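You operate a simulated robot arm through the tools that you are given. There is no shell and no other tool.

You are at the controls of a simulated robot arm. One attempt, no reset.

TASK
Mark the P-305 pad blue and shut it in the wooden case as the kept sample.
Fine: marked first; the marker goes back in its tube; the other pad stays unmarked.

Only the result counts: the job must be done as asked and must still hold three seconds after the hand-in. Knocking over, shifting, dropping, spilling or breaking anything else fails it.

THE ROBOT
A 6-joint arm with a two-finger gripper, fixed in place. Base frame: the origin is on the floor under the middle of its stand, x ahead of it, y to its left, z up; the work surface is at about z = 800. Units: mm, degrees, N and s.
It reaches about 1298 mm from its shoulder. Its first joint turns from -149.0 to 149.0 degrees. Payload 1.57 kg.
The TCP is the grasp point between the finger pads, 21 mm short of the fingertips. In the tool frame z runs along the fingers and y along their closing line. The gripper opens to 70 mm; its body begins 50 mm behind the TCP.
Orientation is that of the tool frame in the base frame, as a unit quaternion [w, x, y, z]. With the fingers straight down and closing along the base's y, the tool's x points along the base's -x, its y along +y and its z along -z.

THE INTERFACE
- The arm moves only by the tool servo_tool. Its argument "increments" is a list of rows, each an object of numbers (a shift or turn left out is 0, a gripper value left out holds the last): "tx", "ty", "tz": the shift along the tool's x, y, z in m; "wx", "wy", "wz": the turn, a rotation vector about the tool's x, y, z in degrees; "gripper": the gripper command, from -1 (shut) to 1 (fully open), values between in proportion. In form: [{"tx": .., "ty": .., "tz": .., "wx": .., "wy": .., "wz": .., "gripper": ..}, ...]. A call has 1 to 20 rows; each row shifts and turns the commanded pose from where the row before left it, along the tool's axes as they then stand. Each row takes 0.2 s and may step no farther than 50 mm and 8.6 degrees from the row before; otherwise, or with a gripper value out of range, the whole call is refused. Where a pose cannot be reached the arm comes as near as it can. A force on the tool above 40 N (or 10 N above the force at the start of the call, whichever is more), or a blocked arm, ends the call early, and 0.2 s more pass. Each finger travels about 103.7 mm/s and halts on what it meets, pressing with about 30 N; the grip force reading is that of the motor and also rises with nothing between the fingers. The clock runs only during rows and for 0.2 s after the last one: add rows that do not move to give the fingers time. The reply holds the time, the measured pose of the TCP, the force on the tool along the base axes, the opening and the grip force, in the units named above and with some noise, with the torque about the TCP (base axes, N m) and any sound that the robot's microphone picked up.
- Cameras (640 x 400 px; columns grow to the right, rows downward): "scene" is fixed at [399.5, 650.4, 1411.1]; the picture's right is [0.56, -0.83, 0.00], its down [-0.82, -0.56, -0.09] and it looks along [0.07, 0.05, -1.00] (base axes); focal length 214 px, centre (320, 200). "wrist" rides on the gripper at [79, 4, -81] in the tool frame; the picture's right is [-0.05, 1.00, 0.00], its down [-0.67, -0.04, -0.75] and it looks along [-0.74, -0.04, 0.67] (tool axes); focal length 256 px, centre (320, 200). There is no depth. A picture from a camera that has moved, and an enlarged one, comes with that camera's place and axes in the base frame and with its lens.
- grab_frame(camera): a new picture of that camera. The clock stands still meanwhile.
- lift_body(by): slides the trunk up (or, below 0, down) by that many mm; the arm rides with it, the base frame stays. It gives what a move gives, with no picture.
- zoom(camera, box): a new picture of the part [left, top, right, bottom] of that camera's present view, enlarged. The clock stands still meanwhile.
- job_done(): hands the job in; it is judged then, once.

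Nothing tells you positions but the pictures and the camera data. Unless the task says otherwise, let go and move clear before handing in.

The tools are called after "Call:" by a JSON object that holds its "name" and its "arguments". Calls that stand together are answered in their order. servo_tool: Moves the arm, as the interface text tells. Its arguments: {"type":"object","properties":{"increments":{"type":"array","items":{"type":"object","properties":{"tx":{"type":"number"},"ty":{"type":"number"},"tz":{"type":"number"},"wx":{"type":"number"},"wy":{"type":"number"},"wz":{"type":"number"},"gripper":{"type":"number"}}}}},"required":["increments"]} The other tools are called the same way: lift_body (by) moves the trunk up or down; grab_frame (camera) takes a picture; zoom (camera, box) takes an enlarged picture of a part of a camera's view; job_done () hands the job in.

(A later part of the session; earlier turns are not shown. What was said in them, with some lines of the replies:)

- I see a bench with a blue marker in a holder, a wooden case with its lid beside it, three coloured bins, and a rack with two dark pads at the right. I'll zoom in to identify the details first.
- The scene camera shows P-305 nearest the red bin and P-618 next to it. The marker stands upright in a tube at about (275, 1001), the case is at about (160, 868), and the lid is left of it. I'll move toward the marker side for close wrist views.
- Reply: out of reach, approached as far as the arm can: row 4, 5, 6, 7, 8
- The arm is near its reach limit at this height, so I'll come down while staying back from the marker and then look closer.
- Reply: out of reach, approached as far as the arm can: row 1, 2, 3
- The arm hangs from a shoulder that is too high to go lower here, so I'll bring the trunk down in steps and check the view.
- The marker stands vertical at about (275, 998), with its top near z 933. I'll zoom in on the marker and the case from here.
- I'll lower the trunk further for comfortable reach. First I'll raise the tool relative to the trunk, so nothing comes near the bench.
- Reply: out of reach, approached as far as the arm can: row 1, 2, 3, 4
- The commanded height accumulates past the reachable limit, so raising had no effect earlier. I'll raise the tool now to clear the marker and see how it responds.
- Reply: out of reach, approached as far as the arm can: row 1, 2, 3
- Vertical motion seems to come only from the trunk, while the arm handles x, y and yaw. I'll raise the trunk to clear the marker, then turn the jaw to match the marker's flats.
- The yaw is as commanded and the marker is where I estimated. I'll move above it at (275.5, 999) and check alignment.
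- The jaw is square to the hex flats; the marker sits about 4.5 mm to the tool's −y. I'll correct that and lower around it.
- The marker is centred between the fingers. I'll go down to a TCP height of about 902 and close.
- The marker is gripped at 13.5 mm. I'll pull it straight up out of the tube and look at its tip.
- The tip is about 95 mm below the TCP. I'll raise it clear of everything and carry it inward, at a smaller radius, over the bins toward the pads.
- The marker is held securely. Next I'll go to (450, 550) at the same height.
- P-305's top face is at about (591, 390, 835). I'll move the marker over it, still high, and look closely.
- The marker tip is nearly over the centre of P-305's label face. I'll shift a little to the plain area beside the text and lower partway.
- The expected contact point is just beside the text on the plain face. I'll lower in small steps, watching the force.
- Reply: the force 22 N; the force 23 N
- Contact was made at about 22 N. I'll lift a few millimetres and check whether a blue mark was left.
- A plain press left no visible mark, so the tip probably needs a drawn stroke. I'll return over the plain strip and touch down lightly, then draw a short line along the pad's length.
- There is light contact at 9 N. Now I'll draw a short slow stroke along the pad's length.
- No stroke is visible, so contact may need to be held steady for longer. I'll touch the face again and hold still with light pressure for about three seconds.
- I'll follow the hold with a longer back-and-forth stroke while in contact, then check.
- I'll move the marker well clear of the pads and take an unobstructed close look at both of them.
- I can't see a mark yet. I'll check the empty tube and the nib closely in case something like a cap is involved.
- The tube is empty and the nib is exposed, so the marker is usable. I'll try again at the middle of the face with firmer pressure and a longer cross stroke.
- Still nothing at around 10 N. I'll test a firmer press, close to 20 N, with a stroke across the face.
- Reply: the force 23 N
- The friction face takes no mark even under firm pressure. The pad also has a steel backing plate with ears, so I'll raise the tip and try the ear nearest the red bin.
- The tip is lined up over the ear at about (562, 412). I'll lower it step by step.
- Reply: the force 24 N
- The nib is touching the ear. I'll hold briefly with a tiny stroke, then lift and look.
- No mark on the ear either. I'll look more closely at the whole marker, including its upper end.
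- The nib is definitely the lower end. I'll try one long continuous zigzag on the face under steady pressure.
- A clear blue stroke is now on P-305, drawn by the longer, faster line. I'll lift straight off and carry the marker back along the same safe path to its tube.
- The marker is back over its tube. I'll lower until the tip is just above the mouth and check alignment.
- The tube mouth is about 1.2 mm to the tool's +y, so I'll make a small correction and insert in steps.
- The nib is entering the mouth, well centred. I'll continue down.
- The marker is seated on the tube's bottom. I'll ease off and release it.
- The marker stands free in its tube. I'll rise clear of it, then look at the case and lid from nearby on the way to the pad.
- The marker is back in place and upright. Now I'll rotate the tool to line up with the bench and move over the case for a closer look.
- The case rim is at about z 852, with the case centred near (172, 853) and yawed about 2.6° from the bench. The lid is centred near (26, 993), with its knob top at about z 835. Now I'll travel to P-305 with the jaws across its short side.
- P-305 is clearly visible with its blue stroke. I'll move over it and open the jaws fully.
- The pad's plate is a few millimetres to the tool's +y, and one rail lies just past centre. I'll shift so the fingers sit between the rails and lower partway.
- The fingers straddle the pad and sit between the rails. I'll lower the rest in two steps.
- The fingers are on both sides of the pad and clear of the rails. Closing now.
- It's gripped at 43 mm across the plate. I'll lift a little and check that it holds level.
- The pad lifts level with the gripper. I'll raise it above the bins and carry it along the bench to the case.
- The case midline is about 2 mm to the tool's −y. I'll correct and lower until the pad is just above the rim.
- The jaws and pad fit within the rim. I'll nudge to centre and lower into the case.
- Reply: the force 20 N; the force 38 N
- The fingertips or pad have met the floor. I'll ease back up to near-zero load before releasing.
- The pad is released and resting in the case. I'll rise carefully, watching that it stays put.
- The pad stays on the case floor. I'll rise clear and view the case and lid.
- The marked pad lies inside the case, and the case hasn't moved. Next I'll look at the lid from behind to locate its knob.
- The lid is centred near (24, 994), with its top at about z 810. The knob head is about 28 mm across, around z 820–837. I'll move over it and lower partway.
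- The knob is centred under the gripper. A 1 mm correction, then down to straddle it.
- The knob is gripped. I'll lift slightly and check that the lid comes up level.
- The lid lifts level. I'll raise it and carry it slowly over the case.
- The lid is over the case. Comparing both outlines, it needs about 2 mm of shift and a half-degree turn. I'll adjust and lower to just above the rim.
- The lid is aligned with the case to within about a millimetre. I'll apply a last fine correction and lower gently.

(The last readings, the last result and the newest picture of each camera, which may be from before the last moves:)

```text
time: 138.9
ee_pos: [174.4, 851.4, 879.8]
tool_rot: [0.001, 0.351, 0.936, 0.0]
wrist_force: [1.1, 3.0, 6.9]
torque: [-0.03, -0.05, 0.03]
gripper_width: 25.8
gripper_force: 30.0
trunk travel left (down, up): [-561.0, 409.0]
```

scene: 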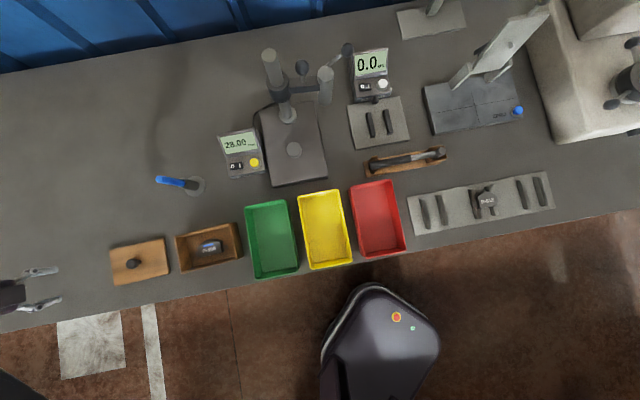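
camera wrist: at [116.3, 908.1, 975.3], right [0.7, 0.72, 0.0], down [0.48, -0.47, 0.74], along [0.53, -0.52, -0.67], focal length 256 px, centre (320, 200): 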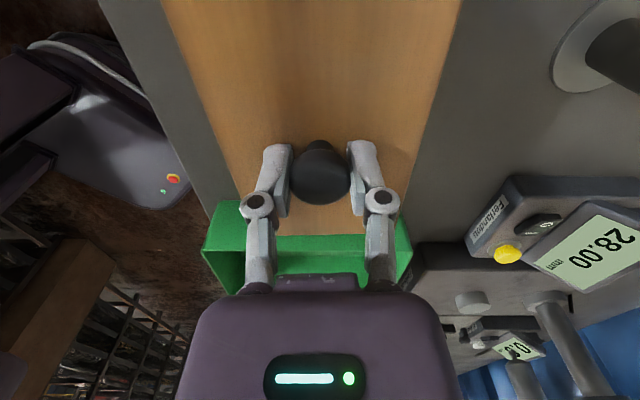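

There is light contact. I'll inspect whether the lid is seated flush on the rim.

Call:
{"name": "zoom", "arguments": {"camera": "scene", "box": [150, 205, 250, 285]}}

Call:
{"name": "zoom", "arguments": {"camera": "scene", "box": [228, 215, 252, 240]}}

Call:
{"name": "zoom", "arguments": {"camera": "scene", "box": [228, 240, 252, 265]}}

Call:
{"name": "grab_frame", "arguments": {"camera": "wrist"}}

```text
5.00 times, centred on (200, 245) of scene
camera zoom: at [399.5, 650.4, 1411.1], right [0.56, -0.83, 0.0], down [-0.82, -0.56, -0.09], along [0.07, 0.05, -1.0], focal length 1072 px, centre (920, -25)
```

zoom: 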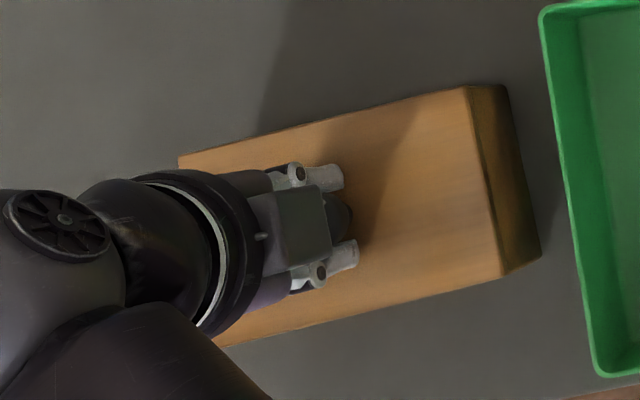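

```text
16.00 times, centred on (240, 228) of scene
camera zoom: at [399.5, 650.4, 1411.1], right [0.56, -0.83, 0.0], down [-0.82, -0.56, -0.09], along [0.07, 0.05, -1.0], focal length 3432 px, centre (1600, -240)
```

zoom: 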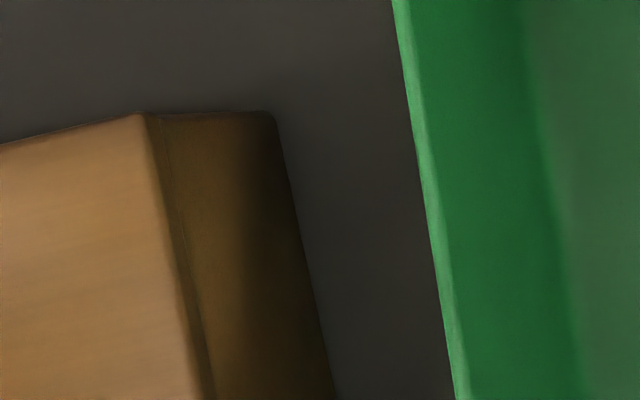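

```text
16.00 times, centred on (240, 252) of scene
camera zoom: at [399.5, 650.4, 1411.1], right [0.56, -0.83, 0.0], down [-0.82, -0.56, -0.09], along [0.07, 0.05, -1.0], focal length 3432 px, centre (1600, -640)
```

zoom: 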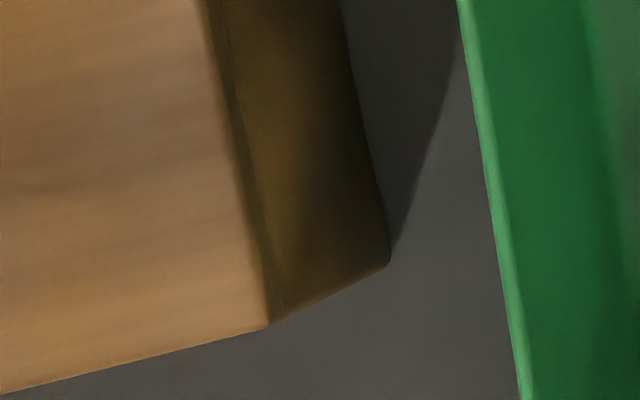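

```text
taken
camera wrist: at [116.6, 907.2, 961.2], right [0.7, 0.72, 0.0], down [0.48, -0.47, 0.74], along [0.53, -0.52, -0.67], focal length 256 px, centre (320, 200)
```

wrist: 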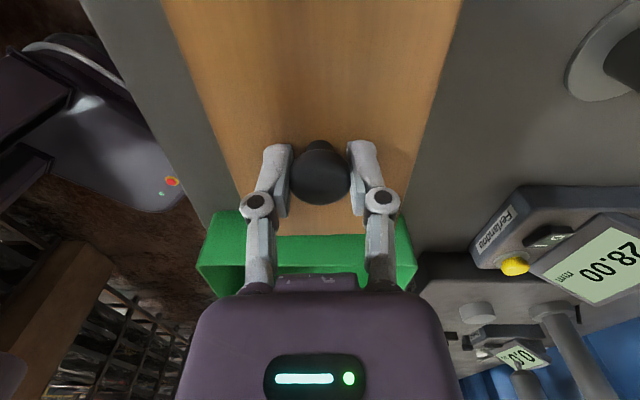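

The lid looks flush with the case walls. I'll press slightly to confirm it is seated.

Call:
{"name": "lift_body", "arguments": {"by": -0.7}}

Call:
{"name": "servo_tool", "arguments": {"increments": [{}, {}]}}

Call:
{"name": "zoom", "arguments": {"camera": "scene", "box": [228, 215, 252, 240]}}

```text
time: 139.4
ee_pos: [173.0, 851.0, 880.2]
tool_rot: [0.0, 0.352, 0.936, 0.001]
wrist_force: [0.9, 7.3, 18.5]
torque: [0.01, -0.06, 0.01]
gripper_width: 25.5
gripper_force: 29.7
trunk travel left (down, up): [-561.0, 409.0]
```

```text
time: 140.0
ee_pos: [172.5, 850.0, 880.9]
tool_rot: [0.0, 0.353, 0.936, 0.001]
wrist_force: [3.0, 8.5, 19.9]
torque: [0.11, 0.02, 0.03]
gripper_width: 25.6
gripper_force: 30.0
trunk travel left (down, up): [-561.0, 409.0]
```

```text
16.00 times, centred on (240, 228) of scene
camera zoom: at [399.5, 650.4, 1411.1], right [0.56, -0.83, 0.0], down [-0.82, -0.56, -0.09], along [0.07, 0.05, -1.0], focal length 3432 px, centre (1600, -240)
```

zoom: 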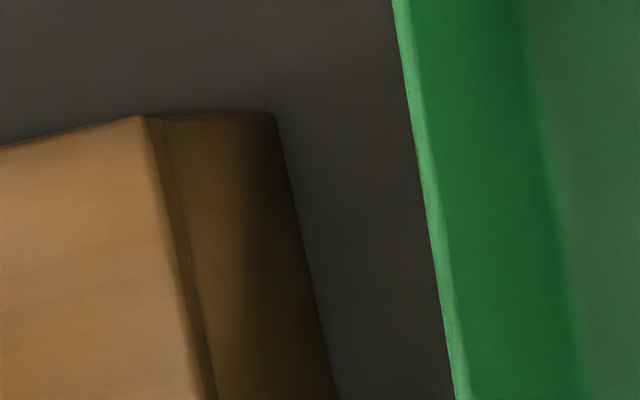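

It's firmly seated. I'll relieve the load and open the gripper.

Call:
{"name": "lift_body", "arguments": {"by": 1}}

Call:
{"name": "servo_tool", "arguments": {"increments": [{"gripper": -0.2}, {"gripper": 0.0}, {"gripper": 0.3}, {"gripper": 0.6}, {"gripper": 0.6}]}}

Call:
{"name": "zoom", "arguments": {"camera": "wrist", "box": [210, 40, 430, 260]}}

Call:
{"name": "zoom", "arguments": {"camera": "scene", "box": [150, 205, 250, 285]}}

```text
time: 140.5
ee_pos: [172.7, 849.5, 880.7]
tool_rot: [-0.001, 0.352, 0.936, -0.001]
wrist_force: [0.2, 0.7, 1.9]
torque: [0.1, 0.17, -0.03]
gripper_width: 25.9
gripper_force: 29.7
trunk travel left (down, up): [-562.0, 408.0]
```

```text
time: 141.7
ee_pos: [172.5, 851.3, 880.9]
tool_rot: [0.0, 0.353, 0.936, 0.001]
wrist_force: [-0.6, -0.5, 0.1]
torque: [-0.03, 0.01, 0.01]
gripper_width: 55.9
gripper_force: 0.1
trunk travel left (down, up): [-562.0, 408.0]
```

```text
1.82 times, centred on (320, 150) of wrist
camera zoom: at [116.7, 907.4, 961.0], right [0.7, 0.72, 0.0], down [0.48, -0.47, 0.75], along [0.53, -0.52, -0.67], focal length 465 px, centre (320, 291)
```

zoom: 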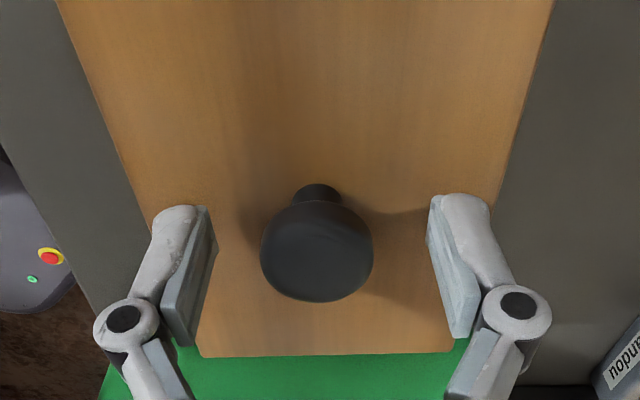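

```text
5.00 times, centred on (200, 245) of scene
camera zoom: at [399.5, 650.4, 1411.1], right [0.56, -0.83, 0.0], down [-0.82, -0.56, -0.09], along [0.07, 0.05, -1.0], focal length 1072 px, centre (920, -25)
```

zoom: 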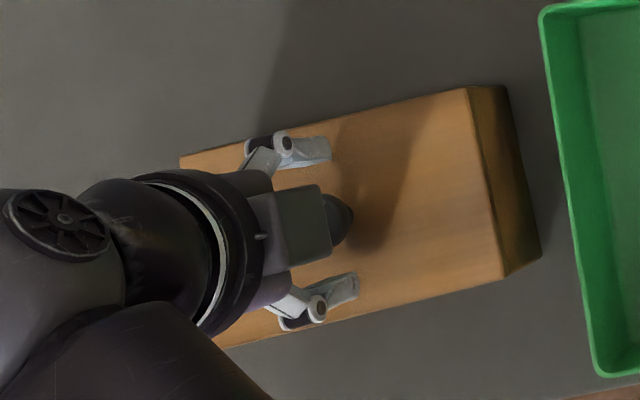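

Released. I'll rise well clear and inspect the closed case and the whole bench.

Call:
{"name": "lift_body", "arguments": {"by": 90}}

Call:
{"name": "servo_tool", "arguments": {"increments": [{"tx": 0.045}, {"tx": 0.045}, {"tx": 0.045}, {"tx": 0.045}, {}]}}

Call:
{"name": "grab_frame", "arguments": {"camera": "wrist"}}

Call:
{"name": "grab_frame", "arguments": {"camera": "scene"}}

Call:
{"name": "zoom", "arguments": {"camera": "scene", "box": [160, 210, 250, 280]}}

Call:
{"name": "zoom", "arguments": {"camera": "scene", "box": [140, 155, 240, 215]}}

```text
time: 142.9
ee_pos: [173.5, 851.2, 970.9]
tool_rot: [-0.001, 0.352, 0.936, 0.0]
wrist_force: [0.1, 0.7, 0.7]
torque: [-0.01, 0.02, 0.01]
gripper_width: 56.0
gripper_force: 0.0
trunk travel left (down, up): [-652.0, 318.0]
```

```text
time: 144.1
ee_pos: [37.6, 969.9, 971.1]
tool_rot: [0.0, 0.353, 0.936, 0.001]
wrist_force: [-0.1, -0.4, 0.8]
torque: [0.02, 0.0, -0.02]
gripper_width: 56.0
gripper_force: 0.1
trunk travel left (down, up): [-652.0, 318.0]
```

```text
taken
camera wrist: at [-19.4, 1025.1, 1051.1], right [0.7, 0.71, 0.0], down [0.48, -0.47, 0.75], along [0.53, -0.52, -0.67], focal length 256 px, centre (320, 200)
```

wrist: 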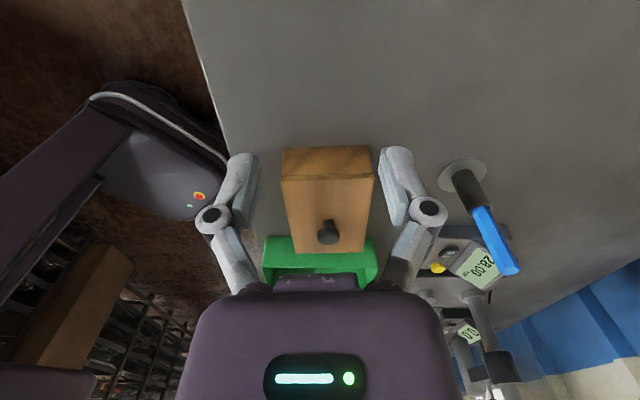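

```text
taken
```

scene: 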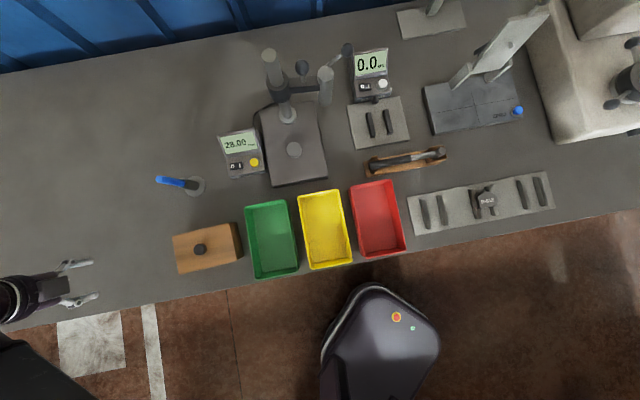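

```text
5.71 times, centred on (205, 245) of scene
camera zoom: at [399.5, 650.4, 1411.1], right [0.56, -0.83, 0.0], down [-0.82, -0.56, -0.09], along [0.07, 0.05, -1.0], focal length 1226 px, centre (977, -57)
```

zoom: 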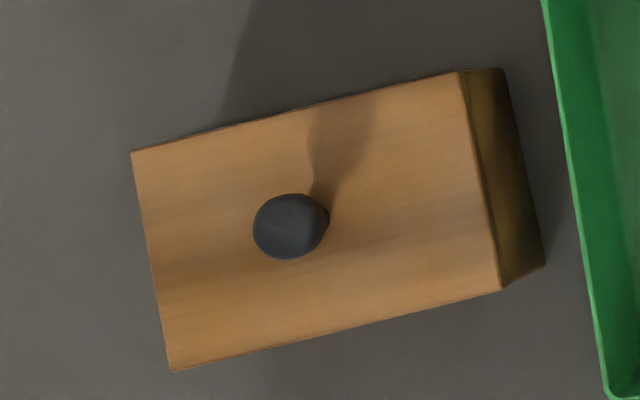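

```text
6.40 times, centred on (190, 185) of scene
camera zoom: at [399.5, 650.4, 1411.1], right [0.56, -0.83, 0.0], down [-0.82, -0.56, -0.09], along [0.07, 0.05, -1.0], focal length 1373 px, centre (1152, 296)
```

zoom: 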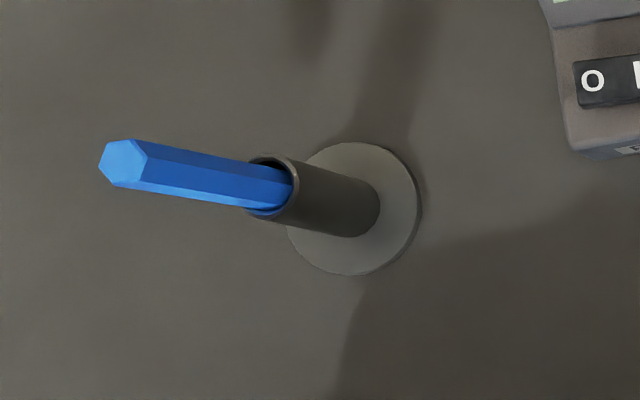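

Call:
{"name": "zoom", "arguments": {"camera": "wrist", "box": [265, 135, 390, 265]}}

Call:
{"name": "zoom", "arguments": {"camera": "scene", "box": [400, 160, 560, 260]}}

```text
3.08 times, centred on (328, 200) of wrist
camera zoom: at [-19.4, 1025.1, 1051.1], right [0.7, 0.71, 0.0], down [0.48, -0.47, 0.75], along [0.53, -0.52, -0.67], focal length 788 px, centre (297, 200)
```

zoom: 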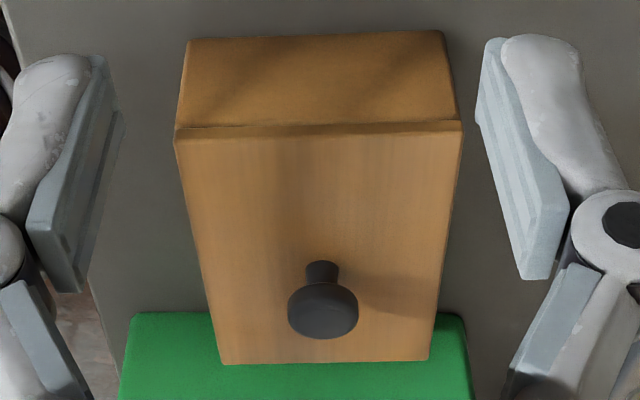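

```text
4.00 times, centred on (480, 210) of scene
camera zoom: at [399.5, 650.4, 1411.1], right [0.56, -0.83, 0.0], down [-0.82, -0.56, -0.09], along [0.07, 0.05, -1.0], focal length 858 px, centre (-320, 160)
```

zoom: 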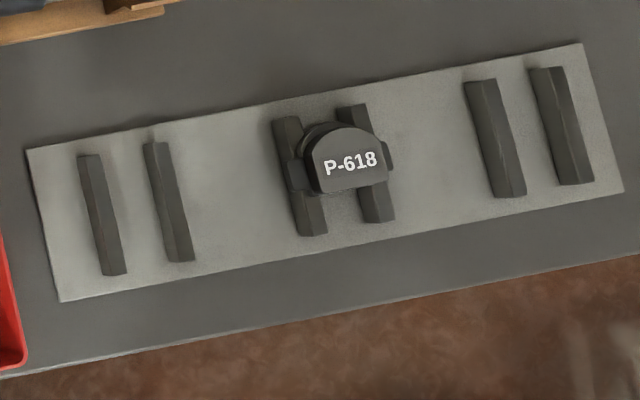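

The lid sits flush on the case with no gap, and the marked P-305 is inside. P-618 is unmarked and still in place, and the marker is upright in its tube. The gripper is empty and clear, so I'm handing in.

Call:
{"name": "job_done", "arguments": {}}

```text
The job is handed in.
```

I marked P-305 with a blue stroke and shut it in the wooden case. The job is handed in, and no verdict came back. In the last pictures:

- **P-305:** the stroke is on its top face beside the label. The pad lay on the case floor with the stroke showing before I put the lid on.
- **Case:** the lid sits flush with no visible gap, and the case has not moved.
- **Marker:** it is upright in its tube, put back before I picked up the pad.
- **P-618:** it is unmarked and still on its rails.
- **Rest of the bench:** nothing looks knocked or shifted.

The mark took several tries. Presses and short, slow strokes left nothing visible on the pad's face or one of its ears; a longer, faster stroke drew the line.
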